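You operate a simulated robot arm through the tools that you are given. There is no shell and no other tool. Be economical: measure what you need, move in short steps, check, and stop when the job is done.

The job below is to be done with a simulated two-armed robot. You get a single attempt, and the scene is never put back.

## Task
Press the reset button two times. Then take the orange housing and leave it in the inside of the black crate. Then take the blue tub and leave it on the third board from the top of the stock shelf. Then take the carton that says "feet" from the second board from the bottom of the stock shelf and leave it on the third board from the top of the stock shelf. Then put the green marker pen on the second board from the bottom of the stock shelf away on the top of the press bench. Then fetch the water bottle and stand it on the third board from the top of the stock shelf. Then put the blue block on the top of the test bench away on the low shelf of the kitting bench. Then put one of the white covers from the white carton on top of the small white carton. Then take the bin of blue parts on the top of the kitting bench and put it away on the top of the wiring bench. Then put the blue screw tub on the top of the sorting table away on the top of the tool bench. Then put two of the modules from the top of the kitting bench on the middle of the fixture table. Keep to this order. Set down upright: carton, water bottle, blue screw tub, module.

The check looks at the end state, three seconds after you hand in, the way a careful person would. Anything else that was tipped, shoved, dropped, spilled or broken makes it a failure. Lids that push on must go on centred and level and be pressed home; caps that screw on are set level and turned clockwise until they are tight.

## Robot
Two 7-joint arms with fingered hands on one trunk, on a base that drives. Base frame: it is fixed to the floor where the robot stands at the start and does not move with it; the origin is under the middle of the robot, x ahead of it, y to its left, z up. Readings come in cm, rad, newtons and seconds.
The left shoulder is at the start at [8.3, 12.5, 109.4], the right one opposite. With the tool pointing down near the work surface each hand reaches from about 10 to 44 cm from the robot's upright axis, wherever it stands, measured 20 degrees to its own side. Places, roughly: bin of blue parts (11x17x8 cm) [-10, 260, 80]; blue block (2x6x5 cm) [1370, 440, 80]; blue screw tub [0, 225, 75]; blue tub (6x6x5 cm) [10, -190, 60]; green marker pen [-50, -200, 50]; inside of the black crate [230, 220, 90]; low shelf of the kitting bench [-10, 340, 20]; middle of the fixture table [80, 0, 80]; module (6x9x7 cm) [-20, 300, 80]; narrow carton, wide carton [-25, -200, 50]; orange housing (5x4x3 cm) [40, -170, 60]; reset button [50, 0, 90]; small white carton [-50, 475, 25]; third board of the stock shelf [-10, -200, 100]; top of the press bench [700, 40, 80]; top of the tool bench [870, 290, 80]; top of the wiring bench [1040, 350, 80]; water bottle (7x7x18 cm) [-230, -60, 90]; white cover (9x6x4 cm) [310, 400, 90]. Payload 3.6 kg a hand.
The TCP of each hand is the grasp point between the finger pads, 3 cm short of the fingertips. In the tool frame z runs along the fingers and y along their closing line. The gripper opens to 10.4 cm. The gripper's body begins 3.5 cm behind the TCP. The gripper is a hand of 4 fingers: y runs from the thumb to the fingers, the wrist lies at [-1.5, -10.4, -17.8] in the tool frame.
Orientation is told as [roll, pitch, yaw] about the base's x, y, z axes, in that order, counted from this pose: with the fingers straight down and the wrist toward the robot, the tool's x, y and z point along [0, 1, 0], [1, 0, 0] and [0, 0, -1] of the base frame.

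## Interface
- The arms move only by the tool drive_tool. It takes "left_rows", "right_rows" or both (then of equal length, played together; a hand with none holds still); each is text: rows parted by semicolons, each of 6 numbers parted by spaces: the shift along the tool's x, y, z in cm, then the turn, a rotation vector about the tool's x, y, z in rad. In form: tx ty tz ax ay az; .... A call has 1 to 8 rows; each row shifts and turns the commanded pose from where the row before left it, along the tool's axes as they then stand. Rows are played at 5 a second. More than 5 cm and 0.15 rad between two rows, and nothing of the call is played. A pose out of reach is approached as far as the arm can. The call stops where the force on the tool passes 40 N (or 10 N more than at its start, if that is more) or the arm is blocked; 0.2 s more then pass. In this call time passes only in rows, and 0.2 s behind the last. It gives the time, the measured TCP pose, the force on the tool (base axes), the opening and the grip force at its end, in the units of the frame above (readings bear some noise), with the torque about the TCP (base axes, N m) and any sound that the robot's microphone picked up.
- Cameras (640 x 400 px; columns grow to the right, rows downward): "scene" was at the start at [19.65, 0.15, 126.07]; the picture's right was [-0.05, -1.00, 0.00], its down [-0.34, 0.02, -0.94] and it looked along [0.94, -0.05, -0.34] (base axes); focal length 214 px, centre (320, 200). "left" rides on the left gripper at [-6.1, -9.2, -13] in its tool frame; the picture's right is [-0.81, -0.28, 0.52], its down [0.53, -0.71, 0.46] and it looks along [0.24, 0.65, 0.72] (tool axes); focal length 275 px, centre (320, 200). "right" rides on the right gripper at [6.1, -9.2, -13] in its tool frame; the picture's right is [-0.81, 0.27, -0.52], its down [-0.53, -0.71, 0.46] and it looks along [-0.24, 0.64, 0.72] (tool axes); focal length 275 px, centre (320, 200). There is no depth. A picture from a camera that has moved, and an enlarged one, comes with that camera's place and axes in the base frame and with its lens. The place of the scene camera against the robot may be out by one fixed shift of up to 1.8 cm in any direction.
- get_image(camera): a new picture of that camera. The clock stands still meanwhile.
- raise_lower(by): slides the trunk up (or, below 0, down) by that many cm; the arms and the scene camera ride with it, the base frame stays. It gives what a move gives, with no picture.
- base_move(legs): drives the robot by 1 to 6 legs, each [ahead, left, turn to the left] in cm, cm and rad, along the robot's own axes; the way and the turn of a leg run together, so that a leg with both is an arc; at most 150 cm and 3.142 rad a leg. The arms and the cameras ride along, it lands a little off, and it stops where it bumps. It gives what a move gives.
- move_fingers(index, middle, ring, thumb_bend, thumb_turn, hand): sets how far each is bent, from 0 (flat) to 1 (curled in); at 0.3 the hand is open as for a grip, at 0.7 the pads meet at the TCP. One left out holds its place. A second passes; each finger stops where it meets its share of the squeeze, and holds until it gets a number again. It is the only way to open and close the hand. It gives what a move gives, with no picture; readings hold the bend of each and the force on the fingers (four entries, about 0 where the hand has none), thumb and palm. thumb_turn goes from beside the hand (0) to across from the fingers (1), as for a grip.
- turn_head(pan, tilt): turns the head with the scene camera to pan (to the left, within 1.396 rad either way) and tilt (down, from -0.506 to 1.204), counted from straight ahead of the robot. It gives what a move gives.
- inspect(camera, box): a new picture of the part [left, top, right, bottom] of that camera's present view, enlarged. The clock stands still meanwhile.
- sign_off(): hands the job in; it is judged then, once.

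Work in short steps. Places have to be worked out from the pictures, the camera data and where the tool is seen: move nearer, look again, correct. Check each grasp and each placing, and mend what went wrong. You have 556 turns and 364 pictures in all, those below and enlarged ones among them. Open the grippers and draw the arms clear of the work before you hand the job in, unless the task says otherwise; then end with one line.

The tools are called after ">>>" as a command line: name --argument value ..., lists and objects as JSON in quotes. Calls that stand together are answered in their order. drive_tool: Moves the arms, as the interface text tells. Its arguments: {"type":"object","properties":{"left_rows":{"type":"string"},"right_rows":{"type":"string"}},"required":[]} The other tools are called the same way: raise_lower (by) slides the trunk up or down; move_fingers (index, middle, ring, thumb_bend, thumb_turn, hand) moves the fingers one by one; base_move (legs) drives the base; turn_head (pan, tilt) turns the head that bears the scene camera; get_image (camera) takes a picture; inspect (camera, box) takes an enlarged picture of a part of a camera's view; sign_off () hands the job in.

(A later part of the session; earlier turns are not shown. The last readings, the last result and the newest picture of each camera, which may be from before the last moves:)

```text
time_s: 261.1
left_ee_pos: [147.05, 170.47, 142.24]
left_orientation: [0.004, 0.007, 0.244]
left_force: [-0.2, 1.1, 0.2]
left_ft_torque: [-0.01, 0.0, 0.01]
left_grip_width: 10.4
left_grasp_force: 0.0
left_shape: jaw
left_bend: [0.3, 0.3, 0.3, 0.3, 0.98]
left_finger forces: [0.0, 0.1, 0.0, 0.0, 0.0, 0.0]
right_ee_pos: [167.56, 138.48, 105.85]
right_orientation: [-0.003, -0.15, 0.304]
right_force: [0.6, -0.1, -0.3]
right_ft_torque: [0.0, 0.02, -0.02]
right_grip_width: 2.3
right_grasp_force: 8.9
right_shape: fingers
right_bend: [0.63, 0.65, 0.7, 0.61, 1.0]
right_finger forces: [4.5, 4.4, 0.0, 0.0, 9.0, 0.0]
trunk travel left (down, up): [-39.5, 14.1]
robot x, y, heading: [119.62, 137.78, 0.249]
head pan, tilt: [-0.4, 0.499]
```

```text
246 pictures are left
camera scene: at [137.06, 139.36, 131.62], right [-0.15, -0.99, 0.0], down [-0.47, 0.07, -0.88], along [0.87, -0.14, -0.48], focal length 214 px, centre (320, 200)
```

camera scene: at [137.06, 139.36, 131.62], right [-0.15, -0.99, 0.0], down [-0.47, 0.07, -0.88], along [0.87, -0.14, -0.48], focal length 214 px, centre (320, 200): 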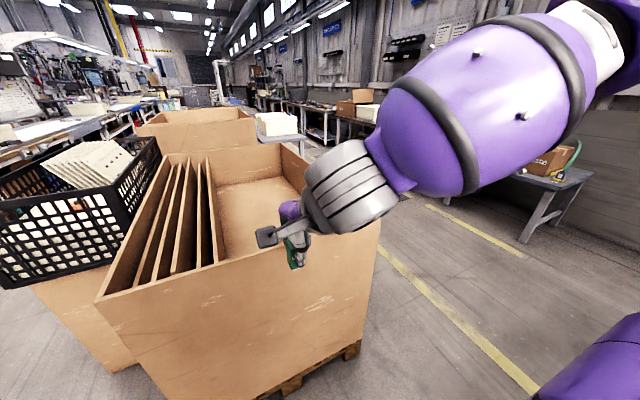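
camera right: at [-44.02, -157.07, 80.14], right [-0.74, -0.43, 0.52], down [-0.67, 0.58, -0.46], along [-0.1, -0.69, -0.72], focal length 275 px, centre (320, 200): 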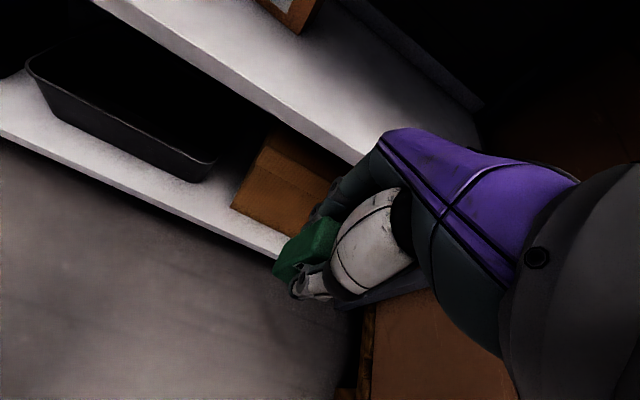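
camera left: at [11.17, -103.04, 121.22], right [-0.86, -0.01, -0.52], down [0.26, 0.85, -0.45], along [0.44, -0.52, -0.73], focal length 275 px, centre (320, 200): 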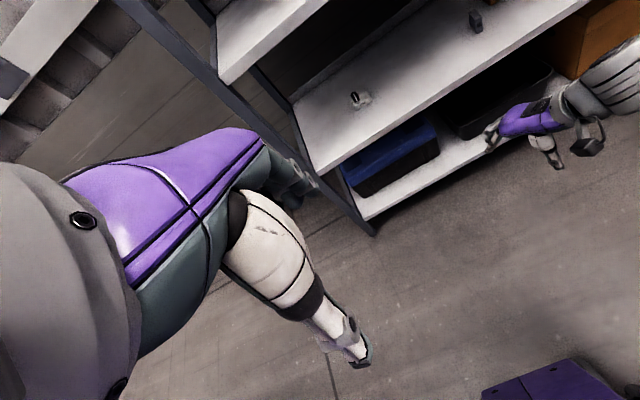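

Box corner is at ≈ (199,109). I turn right to look for the gap beside the fixture table.

>>> base_move --legs '[[0, 0, -1.5]]'

>>> turn_head --pan 0.2 --tilt 0.6

>>> get_image --camera "scene"

```text
time_s: 265.2
left_ee_pos: [153.72, 112.33, 142.14]
left_orientation: [0.005, 0.007, -1.273]
left_force: [0.9, -0.2, 0.2]
left_ft_torque: [0.02, -0.02, -0.03]
left_grip_width: 10.35
left_grasp_force: 0.0
left_shape: jaw
left_bend: [0.3, 0.3, 0.3, 0.3, 0.98]
left_finger forces: [0.0, 0.0, 0.0, 0.1, 0.0, 0.0]
right_ee_pos: [122.75, 89.98, 105.78]
right_orientation: [-0.002, -0.149, -1.211]
right_force: [0.1, 0.3, -1.3]
right_ft_torque: [0.02, 0.0, -0.02]
right_grip_width: 2.26
right_grasp_force: 8.9
right_shape: fingers
right_bend: [0.63, 0.65, 0.7, 0.61, 1.0]
right_finger forces: [4.4, 4.2, 0.0, 0.0, 8.8, 0.0]
trunk travel left (down, up): [-39.5, 14.1]
robot x, y, heading: [119.82, 137.78, -1.266]
head pan, tilt: [-0.4, 0.499]
```

```text
time_s: 266.2
left_ee_pos: [153.64, 112.3, 142.11]
left_orientation: [0.005, 0.007, -1.273]
left_force: [-0.5, -0.3, 1.0]
left_ft_torque: [0.0, -0.02, -0.01]
left_grip_width: 10.39
left_grasp_force: 0.0
left_shape: jaw
left_bend: [0.3, 0.3, 0.3, 0.3, 0.98]
left_finger forces: [0.0, 0.1, 0.0, 0.0, 0.0, 0.1]
right_ee_pos: [122.87, 89.98, 105.91]
right_orientation: [-0.004, -0.148, -1.21]
right_force: [-0.2, -0.6, -0.2]
right_ft_torque: [0.05, -0.06, 0.01]
right_grip_width: 2.26
right_grasp_force: 8.6
right_shape: fingers
right_bend: [0.63, 0.65, 0.7, 0.61, 1.0]
right_finger forces: [4.4, 4.3, 0.0, 0.1, 8.7, 0.1]
trunk travel left (down, up): [-39.5, 14.1]
robot x, y, heading: [119.83, 137.84, -1.273]
head pan, tilt: [0.201, 0.6]
```

```text
245 pictures are left
camera scene: at [125.78, 121.42, 130.71], right [-0.88, -0.48, 0.0], down [-0.27, 0.5, -0.83], along [0.4, -0.72, -0.56], focal length 214 px, centre (320, 200)
```

scene: 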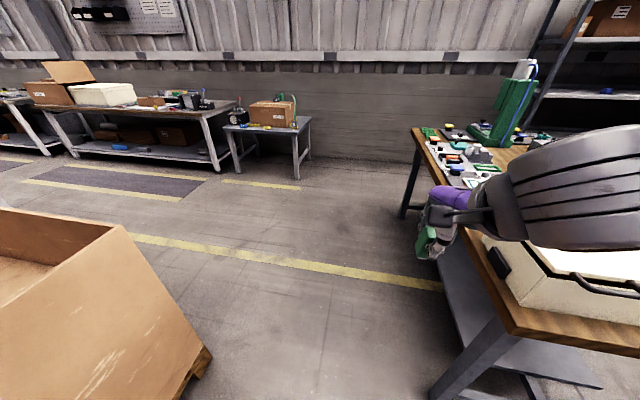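

The gap is clear. I shift left 10, go 165 ahead into the aisle, turn left to heading 0.33 and drive along it towards the press bench.

>>> base_move --legs '[[0, 10, 0], [140, 0, 0], [25, 0, 0], [0, 0, 1.6], [150, 0, 0], [150, 0, 0]]'

>>> turn_head --pan -0.3 --tilt 0.4

>>> get_image --camera "scene"

```text
time_s: 293.1
left_ee_pos: [486.12, 107.83, 142.21]
left_orientation: [0.004, 0.007, 0.278]
left_force: [0.0, -0.7, -0.9]
left_ft_torque: [-0.02, -0.02, 0.0]
left_grip_width: 10.38
left_grasp_force: 0.1
left_shape: jaw
left_bend: [0.3, 0.3, 0.3, 0.3, 0.98]
left_finger forces: [0.0, 0.0, 0.0, 0.1, 0.0, 0.0]
right_ee_pos: [508.04, 76.56, 105.92]
right_orientation: [-0.002, -0.149, 0.341]
right_force: [0.3, -0.7, -0.2]
right_ft_torque: [0.03, 0.02, 0.0]
right_grip_width: 2.26
right_grasp_force: 8.6
right_shape: fingers
right_bend: [0.64, 0.65, 0.7, 0.61, 1.0]
right_finger forces: [4.3, 4.2, 0.1, 0.1, 8.5, 0.0]
trunk travel left (down, up): [-39.5, 14.1]
robot x, y, heading: [459.81, 74.18, 0.281]
head pan, tilt: [0.201, 0.6]
```

```text
time_s: 294.0
left_ee_pos: [486.08, 107.71, 142.15]
left_orientation: [0.004, 0.007, 0.278]
left_force: [1.1, 0.0, 0.3]
left_ft_torque: [-0.02, 0.01, 0.03]
left_grip_width: 10.38
left_grasp_force: 0.0
left_shape: jaw
left_bend: [0.3, 0.3, 0.3, 0.3, 0.98]
left_finger forces: [0.1, 0.0, 0.0, 0.0, 0.0, 0.1]
right_ee_pos: [507.82, 76.62, 106.01]
right_orientation: [-0.004, -0.149, 0.342]
right_force: [0.2, 0.1, -0.5]
right_ft_torque: [0.0, 0.01, 0.03]
right_grip_width: 2.23
right_grasp_force: 8.8
right_shape: fingers
right_bend: [0.64, 0.65, 0.7, 0.61, 1.0]
right_finger forces: [4.2, 4.1, 0.0, 0.0, 8.5, 0.0]
trunk travel left (down, up): [-39.5, 14.1]
robot x, y, heading: [460.0, 74.21, 0.279]
head pan, tilt: [-0.3, 0.4]
```

```text
244 pictures are left
camera scene: at [477.64, 77.24, 132.53], right [-0.02, -1.0, 0.0], down [-0.39, 0.01, -0.92], along [0.92, -0.02, -0.39], focal length 214 px, centre (320, 200)
```

scene: 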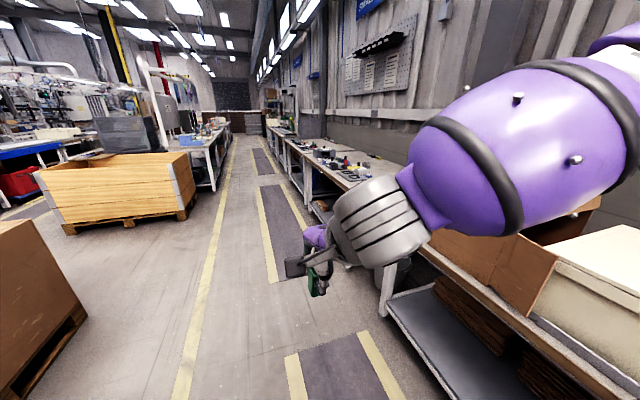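

Next bench ahead (cluttered) matches the press bench position. I continue ~150 with a slight left shift and look.

>>> base_move --legs '[[140, 12, 0.04]]'

>>> turn_head --pan -0.9 --tilt 0.45

>>> get_image --camera "scene"

```text
time_s: 301.1
left_ee_pos: [618.74, 157.27, 142.2]
left_orientation: [0.003, 0.006, 0.263]
left_force: [0.1, 0.9, 0.1]
left_ft_torque: [-0.01, 0.0, 0.0]
left_grip_width: 10.38
left_grasp_force: 0.1
left_shape: jaw
left_bend: [0.3, 0.3, 0.3, 0.3, 0.98]
left_finger forces: [0.1, 0.0, 0.1, 0.0, 0.0, 0.0]
right_ee_pos: [640.13, 125.77, 105.73]
right_orientation: [-0.004, -0.147, 0.328]
right_force: [0.4, 0.2, -0.5]
right_ft_torque: [0.0, 0.01, 0.01]
right_grip_width: 2.24
right_grasp_force: 8.8
right_shape: fingers
right_bend: [0.64, 0.65, 0.7, 0.61, 1.0]
right_finger forces: [4.4, 4.1, 0.0, 0.0, 8.5, 0.1]
trunk travel left (down, up): [-39.5, 14.1]
robot x, y, heading: [592.38, 123.82, 0.269]
head pan, tilt: [-0.3, 0.4]
```

```text
time_s: 302.1
left_ee_pos: [618.78, 157.28, 142.21]
left_orientation: [0.004, 0.006, 0.266]
left_force: [-1.0, 0.5, 0.2]
left_ft_torque: [-0.02, -0.01, -0.03]
left_grip_width: 10.36
left_grasp_force: 0.1
left_shape: jaw
left_bend: [0.3, 0.3, 0.3, 0.3, 0.98]
left_finger forces: [0.0, 0.0, 0.1, 0.0, 0.0, 0.0]
right_ee_pos: [640.16, 125.69, 105.94]
right_orientation: [-0.004, -0.148, 0.327]
right_force: [0.0, 0.4, -0.7]
right_ft_torque: [0.0, 0.02, -0.02]
right_grip_width: 2.23
right_grasp_force: 8.4
right_shape: fingers
right_bend: [0.64, 0.65, 0.7, 0.61, 1.0]
right_finger forces: [4.4, 4.1, 0.0, 0.0, 8.5, 0.0]
trunk travel left (down, up): [-39.5, 14.1]
robot x, y, heading: [592.05, 123.83, 0.27]
head pan, tilt: [-0.901, 0.45]
```

```text
243 pictures are left
camera scene: at [607.92, 121.71, 132.07], right [-0.59, -0.81, 0.0], down [-0.35, 0.26, -0.9], along [0.73, -0.53, -0.44], focal length 214 px, centre (320, 200)
```

scene: 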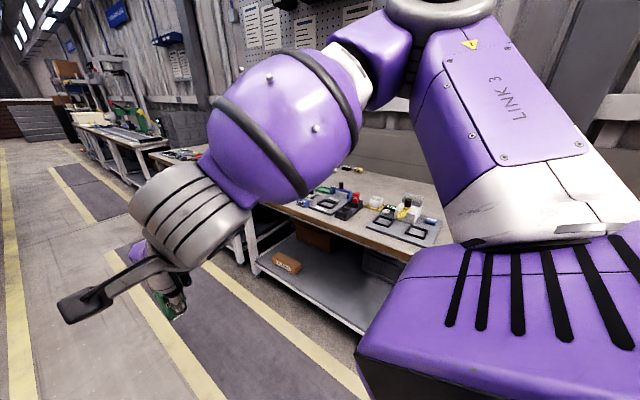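

Bench front edge at ≈ (687, 77). I turn right to face it, move along to s≈665, and look.

>>> base_move --legs '[[0, 0, -1.5], [0, 55, 0]]'

>>> turn_head --pan 0.2 --tilt 0.5

>>> get_image --camera "scene"

```text
time_s: 308.9
left_ee_pos: [678.3, 115.09, 142.25]
left_orientation: [0.004, 0.009, -1.267]
left_force: [0.0, -0.4, -0.9]
left_ft_torque: [-0.03, 0.01, -0.02]
left_grip_width: 10.38
left_grasp_force: 0.0
left_shape: jaw
left_bend: [0.3, 0.3, 0.3, 0.3, 0.98]
left_finger forces: [0.0, 0.1, 0.1, 0.0, 0.1, 0.0]
right_ee_pos: [647.62, 92.41, 105.88]
right_orientation: [-0.004, -0.148, -1.205]
right_force: [-0.3, 0.4, -0.4]
right_ft_torque: [0.01, 0.0, 0.05]
right_grip_width: 2.23
right_grasp_force: 8.5
right_shape: fingers
right_bend: [0.64, 0.66, 0.7, 0.61, 1.0]
right_finger forces: [4.2, 4.0, 0.1, 0.0, 8.2, 0.1]
trunk travel left (down, up): [-39.5, 14.1]
robot x, y, heading: [644.13, 140.34, -1.258]
head pan, tilt: [-0.901, 0.45]
```

```text
time_s: 310.3
left_ee_pos: [678.33, 115.14, 142.24]
left_orientation: [0.005, 0.007, -1.267]
left_force: [-0.7, 0.8, 0.5]
left_ft_torque: [-0.01, 0.02, -0.01]
left_grip_width: 10.36
left_grasp_force: 0.1
left_shape: jaw
left_bend: [0.3, 0.3, 0.3, 0.3, 0.98]
left_finger forces: [0.0, 0.0, 0.0, 0.0, 0.1, 0.0]
right_ee_pos: [647.64, 92.42, 105.9]
right_orientation: [-0.004, -0.147, -1.203]
right_force: [0.2, 0.5, -0.8]
right_ft_torque: [0.01, 0.0, 0.01]
right_grip_width: 2.18
right_grasp_force: 8.1
right_shape: fingers
right_bend: [0.64, 0.66, 0.7, 0.61, 1.0]
right_finger forces: [4.1, 3.9, 0.0, 0.1, 8.3, 0.0]
trunk travel left (down, up): [-39.5, 14.1]
robot x, y, heading: [644.16, 140.47, -1.263]
head pan, tilt: [0.201, 0.499]
```

```text
242 pictures are left
camera scene: at [650.42, 123.79, 131.62], right [-0.87, -0.49, 0.0], down [-0.23, 0.42, -0.88], along [0.43, -0.77, -0.48], focal length 214 px, centre (320, 200)
```

scene: 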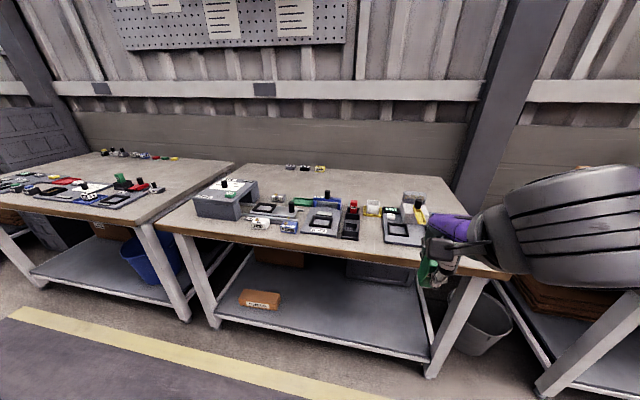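

The centre bench is the press bench. Its right end strip (around [639, 40]) is free; I'll stand the marker there. Move right 24 and ahead 34, and level the hand.

>>> base_move --legs '[[0, -24, 0], [34, 0, 0]]'

>>> drive_tool --right_rows "0 3 0 0.074 0 0;0 3 0 0.074 0 0;0 3 0 0 0 0"

>>> turn_head --pan -0.2 --tilt 0.6

>>> get_image --camera "scene"

>>> get_image --camera "right"

```text
time_s: 313.9
left_ee_pos: [666.16, 74.68, 142.26]
left_orientation: [0.003, 0.007, -1.259]
left_force: [0.6, 0.1, -0.3]
left_ft_torque: [0.05, 0.04, 0.01]
left_grip_width: 10.4
left_grasp_force: 0.0
left_shape: jaw
left_bend: [0.3, 0.3, 0.3, 0.3, 0.98]
left_finger forces: [0.0, 0.0, 0.1, 0.0, 0.0, 0.0]
right_ee_pos: [635.65, 51.93, 105.89]
right_orientation: [-0.003, -0.15, -1.196]
right_force: [0.3, -0.2, -0.8]
right_ft_torque: [-0.01, 0.05, 0.01]
right_grip_width: 2.2
right_grasp_force: 8.2
right_shape: fingers
right_bend: [0.64, 0.66, 0.7, 0.61, 1.0]
right_finger forces: [4.2, 3.9, 0.0, 0.0, 8.2, 0.0]
trunk travel left (down, up): [-39.5, 14.1]
robot x, y, heading: [631.96, 99.96, -1.251]
head pan, tilt: [0.201, 0.499]
```

```text
time_s: 314.7
left_ee_pos: [666.23, 74.76, 142.17]
left_orientation: [0.004, 0.007, -1.261]
left_force: [1.1, 0.7, 0.5]
left_ft_torque: [0.0, 0.04, 0.0]
left_grip_width: 10.37
left_grasp_force: 0.0
left_shape: jaw
left_bend: [0.3, 0.3, 0.3, 0.3, 0.98]
left_finger forces: [0.0, 0.0, 0.0, 0.1, 0.0, 0.0]
right_ee_pos: [638.87, 43.53, 106.4]
right_orientation: [-0.004, 0.002, -1.197]
right_force: [-0.1, -0.3, 0.6]
right_ft_torque: [0.04, -0.02, -0.03]
right_grip_width: 2.21
right_grasp_force: 8.1
right_shape: fingers
right_bend: [0.64, 0.66, 0.7, 0.61, 1.0]
right_finger forces: [4.3, 4.0, 0.0, 0.0, 8.3, 0.1]
trunk travel left (down, up): [-39.5, 14.1]
robot x, y, heading: [631.98, 99.62, -1.253]
head pan, tilt: [0.201, 0.499]
```

```text
time_s: 315.6
left_ee_pos: [666.16, 74.79, 142.25]
left_orientation: [0.005, 0.007, -1.26]
left_force: [0.1, -0.4, -0.2]
left_ft_torque: [0.0, 0.03, 0.02]
left_grip_width: 10.4
left_grasp_force: 0.0
left_shape: jaw
left_bend: [0.3, 0.3, 0.3, 0.3, 0.98]
left_finger forces: [0.1, 0.1, 0.0, 0.1, 0.0, 0.1]
right_ee_pos: [638.95, 43.63, 106.35]
right_orientation: [-0.003, 0.0, -1.197]
right_force: [0.2, -1.0, 0.0]
right_ft_torque: [0.0, 0.03, 0.0]
right_grip_width: 2.23
right_grasp_force: 7.8
right_shape: fingers
right_bend: [0.64, 0.66, 0.7, 0.61, 1.0]
right_finger forces: [4.2, 4.1, 0.1, 0.0, 8.4, 0.0]
trunk travel left (down, up): [-39.5, 14.1]
robot x, y, heading: [632.0, 99.98, -1.253]
head pan, tilt: [-0.201, 0.6]
```

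```text
241 pictures are left
camera scene: at [634.82, 82.43, 130.71], right [-0.99, -0.11, 0.0], down [-0.06, 0.56, -0.83], along [0.09, -0.82, -0.56], focal length 214 px, centre (320, 200)
```

scene: 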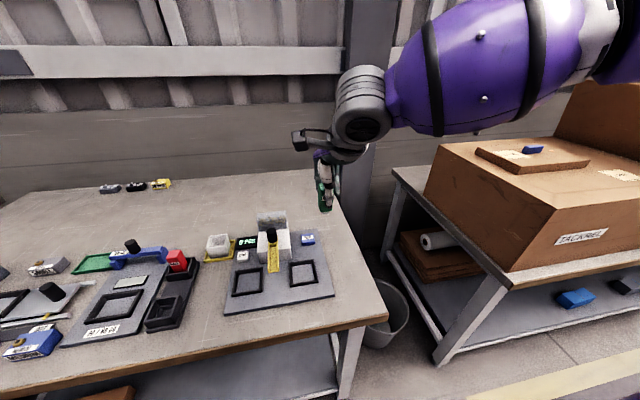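

```text
240 pictures are left
camera right: at [641.18, 54.45, 119.4], right [-0.65, -0.55, 0.52], down [-0.76, 0.47, -0.45], along [0.01, -0.69, -0.72], focal length 275 px, centre (320, 200)
```

right: 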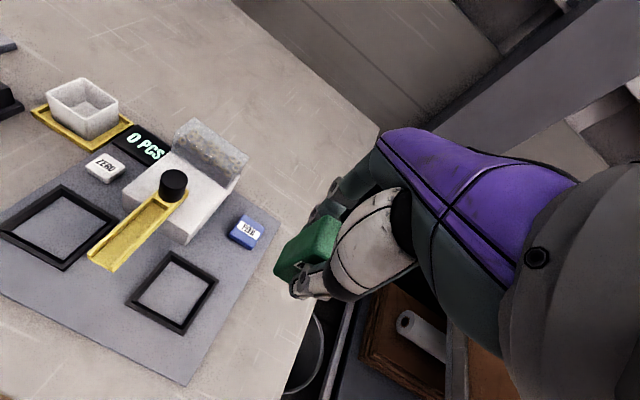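

The strip is narrow by the mat; better a spot further back right at ≈ [638.4, 29.4], ~6 cm clear either side. Base ahead 8, right 5, arm forward 5, and go down partway.

>>> base_move --legs '[[8, -5, 0]]'

>>> drive_tool --right_rows "0 2.6 1 0 0 0;0 2.6 2 0 0 0;0 0 4 0 0 0;0 0 4 0 0 0"

>>> get_image --camera "right"

>>> get_image --camera "scene"

```text
time_s: 316.7
left_ee_pos: [664.11, 65.86, 142.28]
left_orientation: [0.005, 0.007, -1.257]
left_force: [-0.1, 0.2, 0.2]
left_ft_torque: [0.02, 0.01, -0.02]
left_grip_width: 10.39
left_grasp_force: 0.0
left_shape: jaw
left_bend: [0.3, 0.3, 0.3, 0.3, 0.98]
left_finger forces: [0.0, 0.0, 0.0, 0.0, 0.0, 0.0]
right_ee_pos: [636.82, 34.66, 106.55]
right_orientation: [-0.002, 0.0, -1.194]
right_force: [-0.7, -0.5, -0.3]
right_ft_torque: [0.01, 0.0, 0.0]
right_grip_width: 2.22
right_grasp_force: 8.3
right_shape: fingers
right_bend: [0.64, 0.66, 0.7, 0.61, 1.0]
right_finger forces: [4.2, 4.0, 0.0, 0.0, 8.3, 0.1]
trunk travel left (down, up): [-39.5, 14.1]
robot x, y, heading: [629.42, 90.41, -1.252]
head pan, tilt: [-0.201, 0.6]
```

```text
time_s: 317.7
left_ee_pos: [663.92, 65.91, 142.23]
left_orientation: [0.003, 0.007, -1.256]
left_force: [-0.5, -0.6, 0.2]
left_ft_torque: [0.02, 0.03, 0.01]
left_grip_width: 10.4
left_grasp_force: 0.2
left_shape: jaw
left_bend: [0.3, 0.3, 0.3, 0.3, 0.98]
left_finger forces: [0.0, 0.0, 0.1, 0.0, 0.0, 0.1]
right_ee_pos: [638.73, 29.48, 95.28]
right_orientation: [-0.002, -0.002, -1.194]
right_force: [1.2, -0.7, -0.1]
right_ft_torque: [0.0, 0.01, 0.0]
right_grip_width: 2.2
right_grasp_force: 8.4
right_shape: fingers
right_bend: [0.64, 0.66, 0.7, 0.61, 1.0]
right_finger forces: [4.3, 4.0, 0.1, 0.0, 8.2, 0.0]
trunk travel left (down, up): [-39.5, 14.1]
robot x, y, heading: [629.08, 90.7, -1.25]
head pan, tilt: [-0.201, 0.6]
```

```text
239 pictures are left
camera right: at [641.01, 40.52, 108.31], right [-0.65, -0.55, 0.52], down [-0.76, 0.47, -0.46], along [0.01, -0.69, -0.72], focal length 275 px, centre (320, 200)
```

right: 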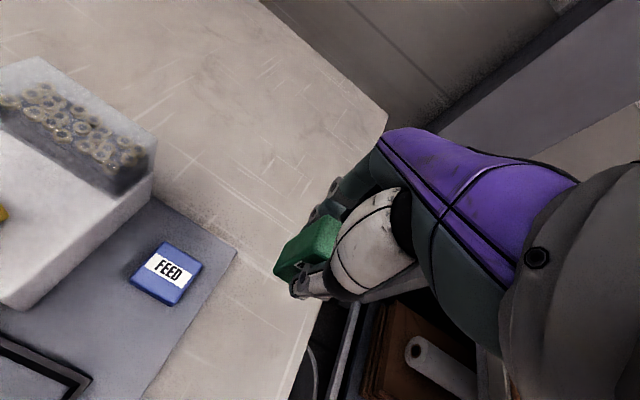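

```text
238 pictures are left
camera scene: at [632.55, 73.39, 130.7], right [-0.99, -0.12, 0.0], down [-0.07, 0.56, -0.82], along [0.1, -0.82, -0.57], focal length 214 px, centre (320, 200)
```

scene: 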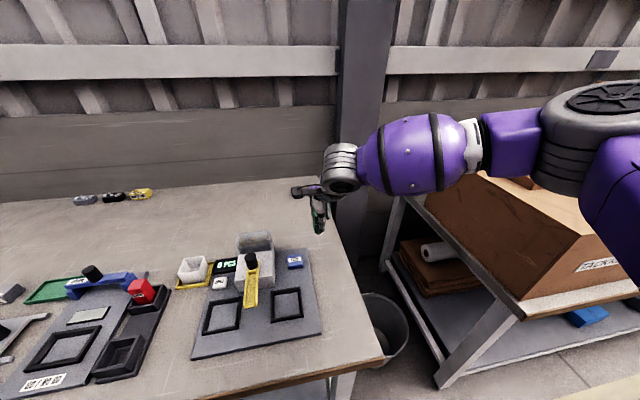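

Straight below is bare tabletop between the mat and the bench edge. Descend in steps.

>>> drive_tool --right_rows "0 0 4 0 0 0;0 0 3 0 0 0;0 0 1 0 0 0;0 0 1 0 0 0"

>>> get_image --camera "right"

```text
time_s: 318.7
left_ee_pos: [663.97, 65.95, 142.26]
left_orientation: [0.003, 0.008, -1.257]
left_force: [-0.6, -0.7, 0.5]
left_ft_torque: [0.02, -0.01, 0.01]
left_grip_width: 10.41
left_grasp_force: 0.0
left_shape: jaw
left_bend: [0.3, 0.3, 0.3, 0.3, 0.98]
left_finger forces: [0.0, 0.1, 0.0, 0.0, 0.0, 0.0]
right_ee_pos: [638.83, 29.67, 86.08]
right_orientation: [-0.003, -0.003, -1.194]
right_force: [-0.1, -0.3, 0.0]
right_ft_torque: [0.03, -0.01, -0.01]
right_grip_width: 2.18
right_grasp_force: 8.1
right_shape: fingers
right_bend: [0.64, 0.66, 0.7, 0.61, 1.0]
right_finger forces: [4.3, 4.1, 0.0, 0.0, 8.3, 0.0]
trunk travel left (down, up): [-39.5, 14.1]
robot x, y, heading: [629.5, 90.62, -1.254]
head pan, tilt: [-0.201, 0.6]
```

```text
237 pictures are left
camera right: at [640.93, 40.56, 99.17], right [-0.65, -0.55, 0.52], down [-0.76, 0.47, -0.46], along [0.01, -0.69, -0.72], focal length 275 px, centre (320, 200)
```

right: 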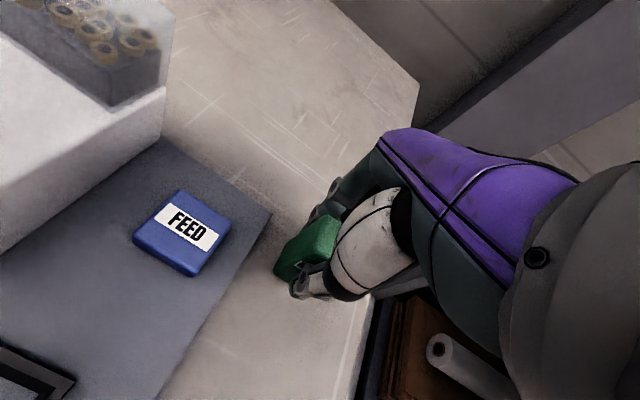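

A bit close to the mat; shift right 1.5 cm, continue down.

>>> drive_tool --right_rows "-1.5 0 0 0 0 0;0 0 0.7 0 0 0;0 0 0.7 0 0 0;0 0 0.7 0 0 0"

```text
time_s: 319.7
left_ee_pos: [664.06, 66.0, 142.32]
left_orientation: [0.004, 0.006, -1.254]
left_force: [0.0, -0.9, -0.2]
left_ft_torque: [-0.01, -0.01, -0.01]
left_grip_width: 10.41
left_grasp_force: 0.0
left_shape: jaw
left_bend: [0.3, 0.3, 0.3, 0.3, 0.98]
left_finger forces: [0.0, 0.1, 0.0, 0.0, 0.0, 0.0]
right_ee_pos: [637.5, 29.44, 84.38]
right_orientation: [-0.005, -0.001, -1.194]
right_force: [0.4, -0.2, 6.8]
right_ft_torque: [0.0, -0.02, 0.01]
right_grip_width: 1.93
right_grasp_force: 7.6
right_shape: fingers
right_bend: [0.65, 0.66, 0.7, 0.63, 1.0]
right_finger forces: [3.8, 4.1, 0.0, 0.0, 7.3, 0.1]
trunk travel left (down, up): [-39.5, 14.1]
robot x, y, heading: [629.42, 90.61, -1.255]
head pan, tilt: [-0.201, 0.6]
```

Contact (7 N). Look before releasing.

>>> inspect --camera "right" --box '[200, 150, 440, 390]'

>>> inspect --camera "scene" --box '[250, 170, 410, 290]'

```text
1.67 times, centred on (320, 270) of right
camera zoom: at [639.72, 40.23, 97.35], right [-0.65, -0.55, 0.52], down [-0.76, 0.47, -0.46], along [0.01, -0.69, -0.72], focal length 459 px, centre (320, 83)
```

zoom: 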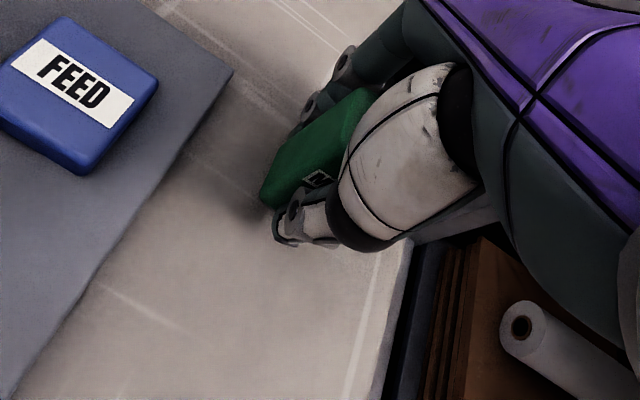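

```text
3.33 times, centred on (330, 230) of scene
camera zoom: at [632.54, 73.55, 130.72], right [-0.99, -0.12, 0.0], down [-0.07, 0.56, -0.83], along [0.1, -0.82, -0.56], focal length 715 px, centre (287, 100)
```

zoom: 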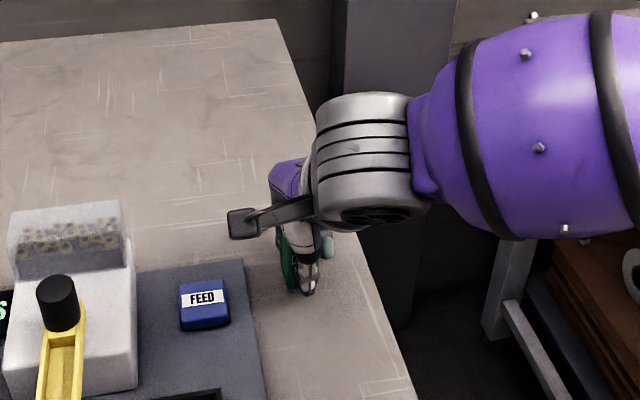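

Marker rests on the tabletop. I open gently and lift.

>>> move_fingers --hand "right" --index 0.5 --middle 0.5 --ring 0.5 --thumb_bend 0.5

>>> move_fingers --hand "right" --index 0.3 --middle 0.3 --ring 0.3 --thumb_bend 0.3

>>> drive_tool --right_rows "0 0 -3 0 0 0;0 0 -4 0 0 0;0 0 -5 0 0 0;0 0 -5 0 0 0"

>>> get_image --camera "right"

```text
time_s: 320.7
left_ee_pos: [664.04, 65.98, 142.06]
left_orientation: [0.003, 0.005, -1.257]
left_force: [0.6, 0.2, 0.5]
left_ft_torque: [0.02, 0.02, -0.01]
left_grip_width: 10.39
left_grasp_force: 0.0
left_shape: jaw
left_bend: [0.3, 0.3, 0.3, 0.3, 0.98]
left_finger forces: [0.1, 0.0, 0.0, 0.0, 0.0, 0.1]
right_ee_pos: [637.45, 29.39, 84.38]
right_orientation: [-0.004, -0.001, -1.194]
right_force: [-0.1, 0.5, 0.9]
right_ft_torque: [-0.01, 0.01, -0.02]
right_grip_width: 5.16
right_grasp_force: 0.1
right_shape: fingers
right_bend: [0.5, 0.5, 0.5, 0.5, 1.0]
right_finger forces: [0.1, 0.0, 0.1, 0.0, 0.0, 0.1]
trunk travel left (down, up): [-39.5, 14.1]
robot x, y, heading: [629.5, 91.05, -1.253]
head pan, tilt: [-0.201, 0.6]
```

```text
time_s: 321.7
left_ee_pos: [663.91, 65.9, 142.09]
left_orientation: [0.005, 0.007, -1.256]
left_force: [-0.1, -0.6, 0.3]
left_ft_torque: [-0.02, 0.0, 0.0]
left_grip_width: 10.38
left_grasp_force: 0.0
left_shape: jaw
left_bend: [0.3, 0.3, 0.3, 0.3, 0.98]
left_finger forces: [0.0, 0.1, 0.1, 0.0, 0.1, 0.0]
right_ee_pos: [637.58, 29.43, 84.34]
right_orientation: [-0.005, -0.004, -1.195]
right_force: [0.4, -0.8, -0.4]
right_ft_torque: [-0.02, 0.01, -0.01]
right_grip_width: 10.25
right_grasp_force: 0.0
right_shape: fingers
right_bend: [0.3, 0.3, 0.3, 0.3, 0.98]
right_finger forces: [0.0, 0.1, 0.0, 0.0, 0.0, 0.1]
trunk travel left (down, up): [-39.5, 14.1]
robot x, y, heading: [629.67, 90.7, -1.253]
head pan, tilt: [-0.201, 0.6]
```

```text
time_s: 322.7
left_ee_pos: [663.91, 65.95, 142.17]
left_orientation: [0.004, 0.005, -1.257]
left_force: [0.1, -0.5, 0.3]
left_ft_torque: [-0.03, 0.02, -0.03]
left_grip_width: 10.41
left_grasp_force: 0.0
left_shape: jaw
left_bend: [0.3, 0.3, 0.3, 0.3, 0.98]
left_finger forces: [0.1, 0.0, 0.0, 0.1, 0.1, 0.1]
right_ee_pos: [637.31, 29.24, 101.4]
right_orientation: [-0.004, 0.0, -1.195]
right_force: [-0.1, -0.2, -0.4]
right_ft_torque: [0.02, 0.0, 0.01]
right_grip_width: 10.28
right_grasp_force: 0.1
right_shape: fingers
right_bend: [0.3, 0.3, 0.3, 0.3, 0.98]
right_finger forces: [0.0, 0.0, 0.0, 0.0, 0.1, 0.0]
trunk travel left (down, up): [-39.5, 14.1]
robot x, y, heading: [630.13, 90.71, -1.251]
head pan, tilt: [-0.201, 0.6]
```

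```text
234 pictures are left
camera right: at [639.58, 40.04, 114.32], right [-0.65, -0.55, 0.52], down [-0.76, 0.47, -0.45], along [0.01, -0.69, -0.72], focal length 275 px, centre (320, 200)
```

right: 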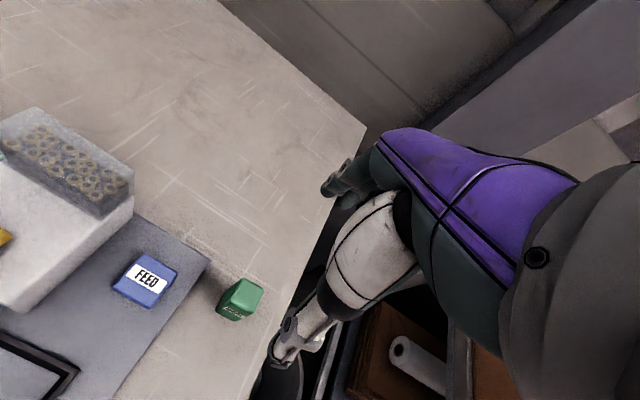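

Marker stands on the press bench. Next the water bottle near [−230, −60]: retract and drive back along the aisle.

>>> drive_tool --right_rows "0 -4 -2 0 0 0;0 -4 -2 0 0 0;0 -4 0 0 0 0;0 -4 0 0 0 0;0 -3 0 0 0 0"

>>> base_move --legs '[[-42, 0, 0], [0, 0, -1.57], [150, 0, 0], [150, 0, 0], [145, 0, 0]]'

>>> turn_head --pan 0.3 --tilt 0.45

>>> get_image --camera "scene"

```text
time_s: 323.9
left_ee_pos: [663.8, 65.97, 142.25]
left_orientation: [0.004, 0.006, -1.258]
left_force: [0.0, 0.1, 0.4]
left_ft_torque: [0.03, 0.03, -0.01]
left_grip_width: 10.39
left_grasp_force: 0.0
left_shape: jaw
left_bend: [0.3, 0.3, 0.3, 0.3, 0.98]
left_finger forces: [0.0, 0.0, 0.1, 0.0, 0.0, 0.0]
right_ee_pos: [630.34, 46.94, 105.33]
right_orientation: [-0.002, -0.002, -1.196]
right_force: [-0.2, -0.4, -0.4]
right_ft_torque: [-0.03, -0.04, 0.0]
right_grip_width: 10.27
right_grasp_force: 0.0
right_shape: fingers
right_bend: [0.3, 0.3, 0.3, 0.3, 0.98]
right_finger forces: [0.1, 0.0, 0.0, 0.0, 0.1, 0.0]
trunk travel left (down, up): [-39.5, 14.1]
robot x, y, heading: [629.44, 90.84, -1.257]
head pan, tilt: [-0.201, 0.6]
```

```text
time_s: 351.3
left_ee_pos: [171.03, -55.47, 142.19]
left_orientation: [0.003, 0.006, -2.77]
left_force: [0.2, 0.7, 0.0]
left_ft_torque: [0.0, 0.0, 0.0]
left_grip_width: 10.37
left_grasp_force: 0.0
left_shape: jaw
left_bend: [0.3, 0.3, 0.3, 0.3, 0.98]
left_finger forces: [0.1, 0.0, 0.0, 0.0, 0.0, 0.0]
right_ee_pos: [150.23, -23.11, 105.4]
right_orientation: [-0.003, 0.001, -2.706]
right_force: [-0.3, 0.7, -0.5]
right_ft_torque: [0.02, 0.0, 0.0]
right_grip_width: 10.27
right_grasp_force: 0.1
right_shape: fingers
right_bend: [0.3, 0.3, 0.3, 0.3, 0.98]
right_finger forces: [0.0, 0.1, 0.0, 0.0, 0.1, 0.0]
trunk travel left (down, up): [-39.5, 14.1]
robot x, y, heading: [194.06, -19.64, -2.762]
head pan, tilt: [-0.201, 0.6]
```

```text
time_s: 352.2
left_ee_pos: [171.26, -55.41, 142.31]
left_orientation: [0.004, 0.006, -2.769]
left_force: [0.3, -0.7, -0.7]
left_ft_torque: [-0.02, -0.02, 0.03]
left_grip_width: 10.41
left_grasp_force: 0.0
left_shape: jaw
left_bend: [0.3, 0.3, 0.3, 0.3, 0.98]
left_finger forces: [0.1, 0.1, 0.0, 0.0, 0.1, 0.0]
right_ee_pos: [150.22, -23.01, 105.31]
right_orientation: [-0.003, -0.004, -2.705]
right_force: [0.1, 0.1, 0.3]
right_ft_torque: [0.01, -0.04, 0.0]
right_grip_width: 10.3
right_grasp_force: 0.1
right_shape: fingers
right_bend: [0.3, 0.3, 0.3, 0.3, 0.98]
right_finger forces: [0.0, 0.0, 0.0, 0.0, 0.0, 0.0]
trunk travel left (down, up): [-39.5, 14.1]
robot x, y, heading: [194.07, -19.25, -2.767]
head pan, tilt: [0.3, 0.45]
```

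```text
233 pictures are left
camera scene: at [176.87, -28.17, 132.06], right [-0.63, 0.78, 0.0], down [0.34, 0.27, -0.9], along [-0.7, -0.56, -0.44], focal length 214 px, centre (320, 200)
```

scene: 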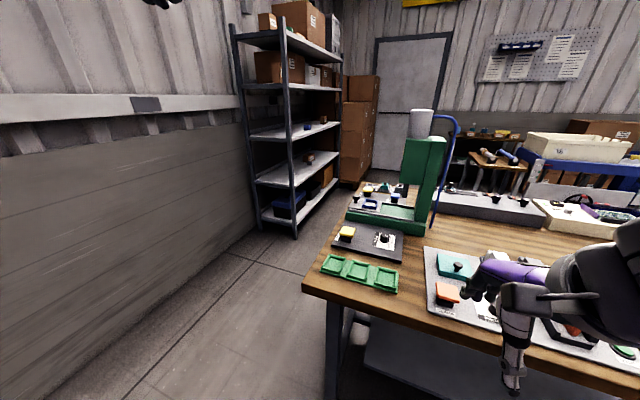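

I retrace the safe way around the fixture table.

>>> base_move --legs '[[12, 0, 0], [0, 0, -1.64], [150, 0, 0], [16, 0, 0], [0, 0, 1.57], [150, 0, 0]]'

>>> base_move --legs '[[22, 0, 0], [0, 0, 1.28], [105, 0, 0], [0, 0, -1.3]]'

>>> turn_head --pan 0 --tilt 0.35

>>> get_image --camera "scene"

```text
time_s: 376.4
left_ee_pos: [-41.76, 44.46, 142.3]
left_orientation: [0.004, 0.005, -2.77]
left_force: [0.2, -0.1, -0.4]
left_ft_torque: [0.0, 0.01, 0.01]
left_grip_width: 10.39
left_grasp_force: 0.0
left_shape: jaw
left_bend: [0.3, 0.3, 0.3, 0.3, 0.98]
left_finger forces: [0.0, 0.0, 0.1, 0.0, 0.1, 0.1]
right_ee_pos: [-62.68, 76.86, 105.35]
right_orientation: [-0.005, -0.003, -2.708]
right_force: [0.0, 0.3, -0.4]
right_ft_torque: [0.0, 0.01, 0.03]
right_grip_width: 10.3
right_grasp_force: 0.1
right_shape: fingers
right_bend: [0.3, 0.3, 0.3, 0.3, 0.98]
right_finger forces: [0.1, 0.0, 0.0, 0.0, 0.1, 0.0]
trunk travel left (down, up): [-39.5, 14.1]
robot x, y, heading: [-19.1, 80.15, -2.766]
head pan, tilt: [0.3, 0.45]
```

```text
time_s: 389.3
left_ee_pos: [-58.28, -64.47, 142.25]
left_orientation: [0.004, 0.005, -2.827]
left_force: [-0.2, -0.1, -0.2]
left_ft_torque: [0.01, 0.01, 0.01]
left_grip_width: 10.39
left_grasp_force: 0.1
left_shape: jaw
left_bend: [0.3, 0.3, 0.3, 0.3, 0.98]
left_finger forces: [0.0, 0.1, 0.0, 0.0, 0.0, 0.0]
right_ee_pos: [-77.23, -31.0, 105.44]
right_orientation: [-0.004, -0.001, -2.765]
right_force: [-0.2, -0.2, 0.1]
right_ft_torque: [0.0, 0.03, 0.0]
right_grip_width: 10.27
right_grasp_force: 0.0
right_shape: fingers
right_bend: [0.3, 0.3, 0.3, 0.3, 0.98]
right_finger forces: [0.0, 0.0, 0.1, 0.0, 0.0, 0.1]
trunk travel left (down, up): [-39.5, 14.1]
robot x, y, heading: [-33.03, -29.86, -2.825]
head pan, tilt: [0.3, 0.45]
```

```text
time_s: 390.1
left_ee_pos: [-58.1, -64.54, 142.21]
left_orientation: [0.003, 0.006, -2.828]
left_force: [0.1, 0.3, 1.3]
left_ft_torque: [-0.05, 0.02, 0.02]
left_grip_width: 10.4
left_grasp_force: 0.0
left_shape: jaw
left_bend: [0.3, 0.3, 0.3, 0.3, 0.98]
left_finger forces: [0.0, 0.0, 0.0, 0.0, 0.1, 0.0]
right_ee_pos: [-77.01, -30.79, 105.27]
right_orientation: [-0.005, -0.001, -2.766]
right_force: [-0.4, -0.5, -0.1]
right_ft_torque: [0.01, 0.01, 0.03]
right_grip_width: 10.3
right_grasp_force: 0.0
right_shape: fingers
right_bend: [0.3, 0.3, 0.3, 0.3, 0.98]
right_finger forces: [0.0, 0.0, 0.0, 0.0, 0.1, 0.0]
trunk travel left (down, up): [-39.5, 14.1]
robot x, y, heading: [-33.3, -30.1, -2.825]
head pan, tilt: [0.0, 0.351]
```

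```text
232 pictures are left
camera scene: at [-52.15, -35.31, 132.99], right [-0.31, 0.95, 0.0], down [0.33, 0.11, -0.94], along [-0.89, -0.29, -0.34], focal length 214 px, centre (320, 200)
```

scene: 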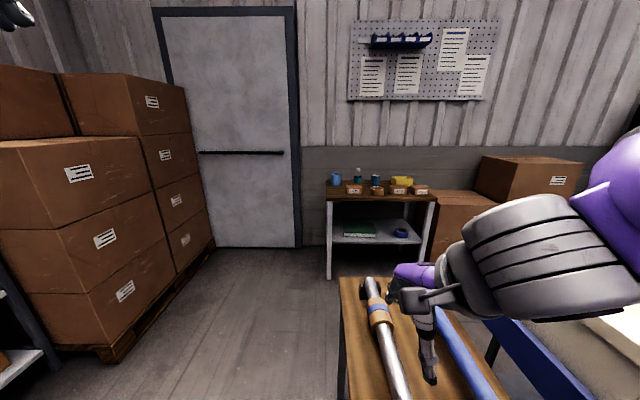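

The small cabinet ahead by the wall holds bottles and cartons. Zoom in.

>>> inspect --camera "scene" --box '[310, 150, 450, 240]'

```text
4.44 times, centred on (380, 195) of scene
camera zoom: at [-52.15, -35.31, 132.99], right [-0.31, 0.95, 0.0], down [0.33, 0.11, -0.94], along [-0.89, -0.29, -0.34], focal length 953 px, centre (53, 222)
```

zoom: 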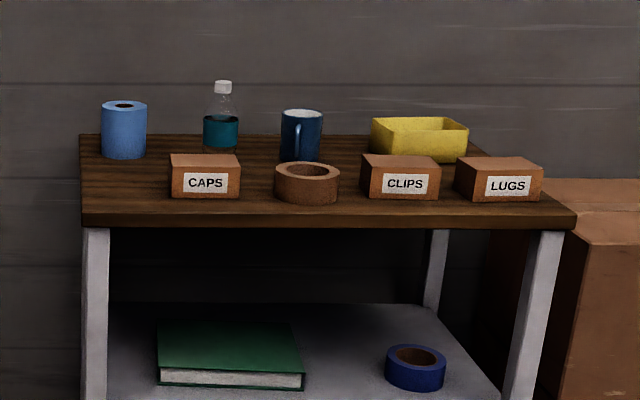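

The bottle (white cap) is at ≈ [−232, −60], behind the CAPS carton. I go around the tool table on its left toward the cabinet.

>>> base_move --legs '[[0, 40, 0], [110, 0, 0]]'

>>> turn_head --pan -0.5 --tilt 0.4

>>> get_image --camera "scene"

```text
time_s: 398.0
left_ee_pos: [-151.89, -139.61, 142.36]
left_orientation: [0.002, 0.005, -2.811]
left_force: [-0.2, 0.1, 0.3]
left_ft_torque: [-0.04, 0.02, -0.03]
left_grip_width: 10.38
left_grasp_force: 0.0
left_shape: jaw
left_bend: [0.3, 0.3, 0.3, 0.3, 0.98]
left_finger forces: [0.0, 0.0, 0.1, 0.0, 0.1, 0.0]
right_ee_pos: [-171.38, -106.4, 105.3]
right_orientation: [-0.003, -0.002, -2.748]
right_force: [-1.1, -0.3, 0.6]
right_ft_torque: [0.0, -0.01, 0.0]
right_grip_width: 10.27
right_grasp_force: 0.0
right_shape: fingers
right_bend: [0.3, 0.3, 0.3, 0.3, 0.98]
right_finger forces: [0.0, 0.0, 0.1, 0.0, 0.1, 0.1]
trunk travel left (down, up): [-39.5, 14.1]
robot x, y, heading: [-127.61, -104.53, -2.806]
head pan, tilt: [0.0, 0.351]
```

```text
time_s: 398.9
left_ee_pos: [-151.72, -139.59, 142.29]
left_orientation: [0.003, 0.005, -2.809]
left_force: [0.2, 0.0, 0.4]
left_ft_torque: [0.02, 0.0, -0.01]
left_grip_width: 10.4
left_grasp_force: 0.0
left_shape: jaw
left_bend: [0.3, 0.3, 0.3, 0.3, 0.98]
left_finger forces: [0.0, 0.0, 0.0, 0.0, 0.0, 0.1]
right_ee_pos: [-171.36, -106.27, 105.25]
right_orientation: [-0.004, -0.001, -2.747]
right_force: [-0.2, 0.1, 0.3]
right_ft_torque: [-0.02, -0.04, -0.02]
right_grip_width: 10.3
right_grasp_force: 0.1
right_shape: fingers
right_bend: [0.3, 0.3, 0.3, 0.3, 0.98]
right_finger forces: [0.0, 0.1, 0.0, 0.0, 0.0, 0.0]
trunk travel left (down, up): [-39.5, 14.1]
robot x, y, heading: [-127.39, -104.39, -2.801]
head pan, tilt: [-0.499, 0.4]
```

```text
230 pictures are left
camera scene: at [-146.72, -105.67, 132.53], right [0.16, 0.99, 0.0], down [0.38, -0.06, -0.92], along [-0.91, 0.15, -0.39], focal length 214 px, centre (320, 200)
```

scene: 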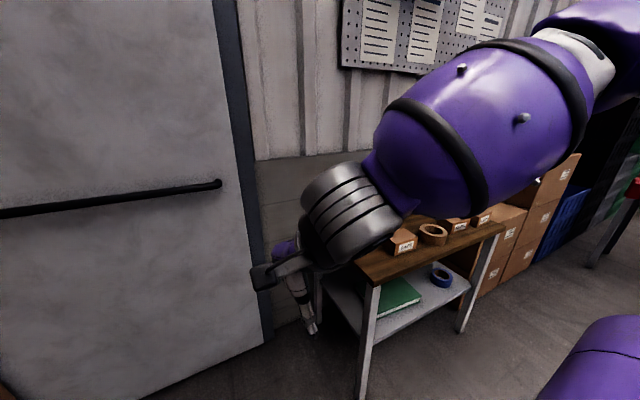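

I orient the right hand for a side grasp of an upright bottle: yaw it so the closing line is lateral, then tilt the fingers forward.

>>> drive_tool --right_rows "0 1 0 0 0 -0.15;0 1 0 0 0 -0.15;0 1 0 0 0 -0.15;0 1 0 0 0 -0.15;0 0 0 0 0 -0.15;0 0 0 0 0 -0.15;0 0 0 0 0 -0.15;0 0 0 0 0 -0.15"

>>> drive_tool --right_rows "0 0 0 0 0 -0.15;0 0 0 0 0 -0.15;0 0 0 0 -0.15 0;0 0 0 0 -0.15 0;0 0 0 0 -0.15 0;0 0 0 0 -0.15 0;0 0 0 0 -0.15 0;0 0 0 0 -0.15 0"

>>> get_image --camera "scene"

```text
time_s: 400.7
left_ee_pos: [-151.81, -139.55, 142.17]
left_orientation: [0.002, 0.005, -2.81]
left_force: [0.5, 0.6, -0.1]
left_ft_torque: [0.0, -0.01, 0.01]
left_grip_width: 10.38
left_grasp_force: 0.0
left_shape: jaw
left_bend: [0.3, 0.3, 0.3, 0.3, 0.98]
left_finger forces: [0.0, 0.1, 0.1, 0.0, 0.1, 0.0]
right_ee_pos: [-172.29, -111.01, 105.13]
right_orientation: [-0.003, 0.013, -1.753]
right_force: [-0.2, 0.5, -0.1]
right_ft_torque: [0.02, 0.01, 0.0]
right_grip_width: 10.3
right_grasp_force: 0.0
right_shape: fingers
right_bend: [0.3, 0.3, 0.3, 0.3, 0.98]
right_finger forces: [0.0, 0.0, 0.0, 0.1, 0.0, 0.0]
right hand out of reach, approached as far as the arm can: row 6, 7, 8
trunk travel left (down, up): [-39.5, 14.1]
robot x, y, heading: [-127.35, -104.52, -2.814]
head pan, tilt: [-0.499, 0.4]
```

```text
time_s: 402.5
left_ee_pos: [-151.82, -139.61, 142.2]
left_orientation: [0.002, 0.008, -2.81]
left_force: [0.3, -0.5, -0.4]
left_ft_torque: [0.04, 0.0, 0.02]
left_grip_width: 10.4
left_grasp_force: 0.0
left_shape: jaw
left_bend: [0.3, 0.3, 0.3, 0.3, 0.98]
left_finger forces: [0.0, 0.0, 0.0, 0.0, 0.1, 0.0]
right_ee_pos: [-173.77, -112.37, 105.36]
right_orientation: [-0.902, 0.012, -1.75]
right_force: [0.0, -0.1, -1.0]
right_ft_torque: [0.03, -0.03, 0.01]
right_grip_width: 10.29
right_grasp_force: 0.1
right_shape: fingers
right_bend: [0.3, 0.3, 0.3, 0.3, 0.98]
right_finger forces: [0.0, 0.0, 0.0, 0.0, 0.0, 0.0]
right hand out of reach, approached as far as the arm can: row 1, 2, 7, 8
trunk travel left (down, up): [-39.5, 14.1]
robot x, y, heading: [-127.73, -104.88, -2.803]
head pan, tilt: [-0.499, 0.4]
```

```text
229 pictures are left
camera scene: at [-146.75, -105.74, 132.53], right [0.16, 0.99, 0.0], down [0.38, -0.06, -0.92], along [-0.91, 0.15, -0.39], focal length 214 px, centre (320, 200)
```

scene: 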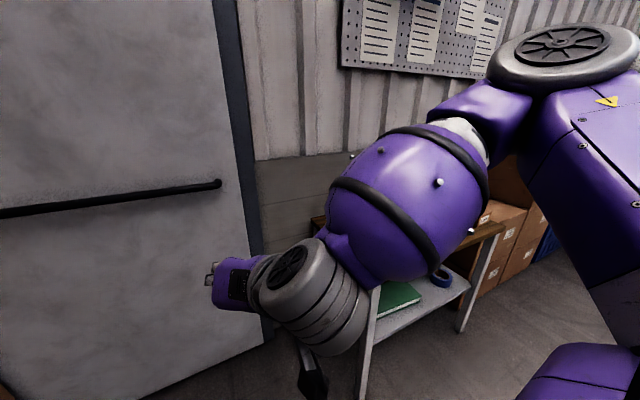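

Orientation is workable: fingers point ~30° right of forward, tilted down. I move right 62 and ahead 9 to stand before the cabinet.

>>> base_move --legs '[[0, -62, 0], [6, 0, 0]]'

>>> turn_head --pan 0.1 --tilt 0.5

>>> get_image --camera "scene"

>>> get_image --camera "right"

```text
time_s: 405.3
left_ee_pos: [-168.43, -95.03, 141.88]
left_orientation: [-0.012, 0.005, -2.839]
left_force: [0.9, 0.8, 0.0]
left_ft_torque: [0.0, -0.01, -0.01]
left_grip_width: 10.39
left_grasp_force: 0.1
left_shape: jaw
left_bend: [0.3, 0.3, 0.3, 0.3, 0.98]
left_finger forces: [0.0, 0.1, 0.0, 0.0, 0.0, 0.1]
right_ee_pos: [-189.59, -66.61, 105.35]
right_orientation: [-0.91, 0.025, -1.785]
right_force: [-0.9, -0.6, 0.2]
right_ft_torque: [-0.01, 0.04, 0.03]
right_grip_width: 10.32
right_grasp_force: 0.1
right_shape: fingers
right_bend: [0.3, 0.3, 0.3, 0.3, 0.98]
right_finger forces: [0.0, 0.0, 0.1, 0.0, 0.0, 0.1]
trunk travel left (down, up): [-39.5, 14.1]
robot x, y, heading: [-143.42, -59.0, -2.832]
head pan, tilt: [-0.499, 0.4]
stopped in leg 1: the robot was blocked; the commanded pose is now the measured one
```

```text
time_s: 406.3
left_ee_pos: [-168.06, -95.65, 141.6]
left_orientation: [-0.019, 0.006, -2.837]
left_force: [0.1, -0.1, 0.8]
left_ft_torque: [0.02, 0.0, 0.0]
left_grip_width: 10.38
left_grasp_force: 0.1
left_shape: jaw
left_bend: [0.3, 0.3, 0.3, 0.3, 0.98]
left_finger forces: [0.0, 0.0, 0.0, 0.0, 0.0, 0.0]
right_ee_pos: [-189.46, -66.92, 105.39]
right_orientation: [-0.911, 0.028, -1.78]
right_force: [0.0, -0.1, 0.6]
right_ft_torque: [-0.02, 0.01, -0.01]
right_grip_width: 10.31
right_grasp_force: 0.1
right_shape: fingers
right_bend: [0.3, 0.3, 0.3, 0.3, 0.98]
right_finger forces: [0.1, 0.1, 0.0, 0.0, 0.1, 0.0]
trunk travel left (down, up): [-39.5, 14.1]
robot x, y, heading: [-143.63, -58.49, -2.837]
head pan, tilt: [0.099, 0.499]
```

```text
228 pictures are left
camera scene: at [-161.4, -66.96, 131.59], right [-0.4, 0.92, 0.02], down [0.43, 0.2, -0.88], along [-0.81, -0.34, -0.48], focal length 214 px, centre (320, 200)
```

scene: 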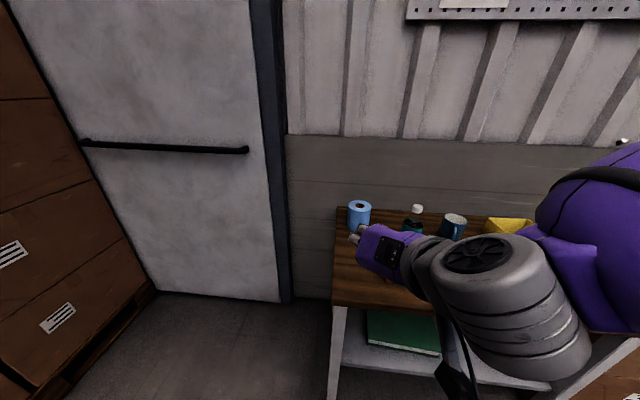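

```text
227 pictures are left
camera right: at [-174.01, -60.98, 108.8], right [-0.15, -0.28, 0.95], down [-0.52, 0.84, 0.16], along [-0.84, -0.47, -0.27], focal length 275 px, centre (320, 200)
```

right: 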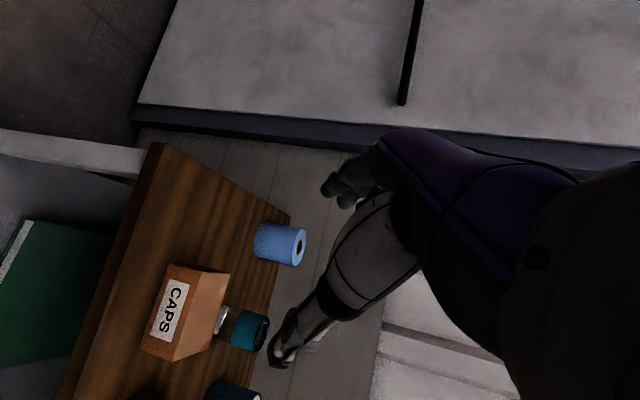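

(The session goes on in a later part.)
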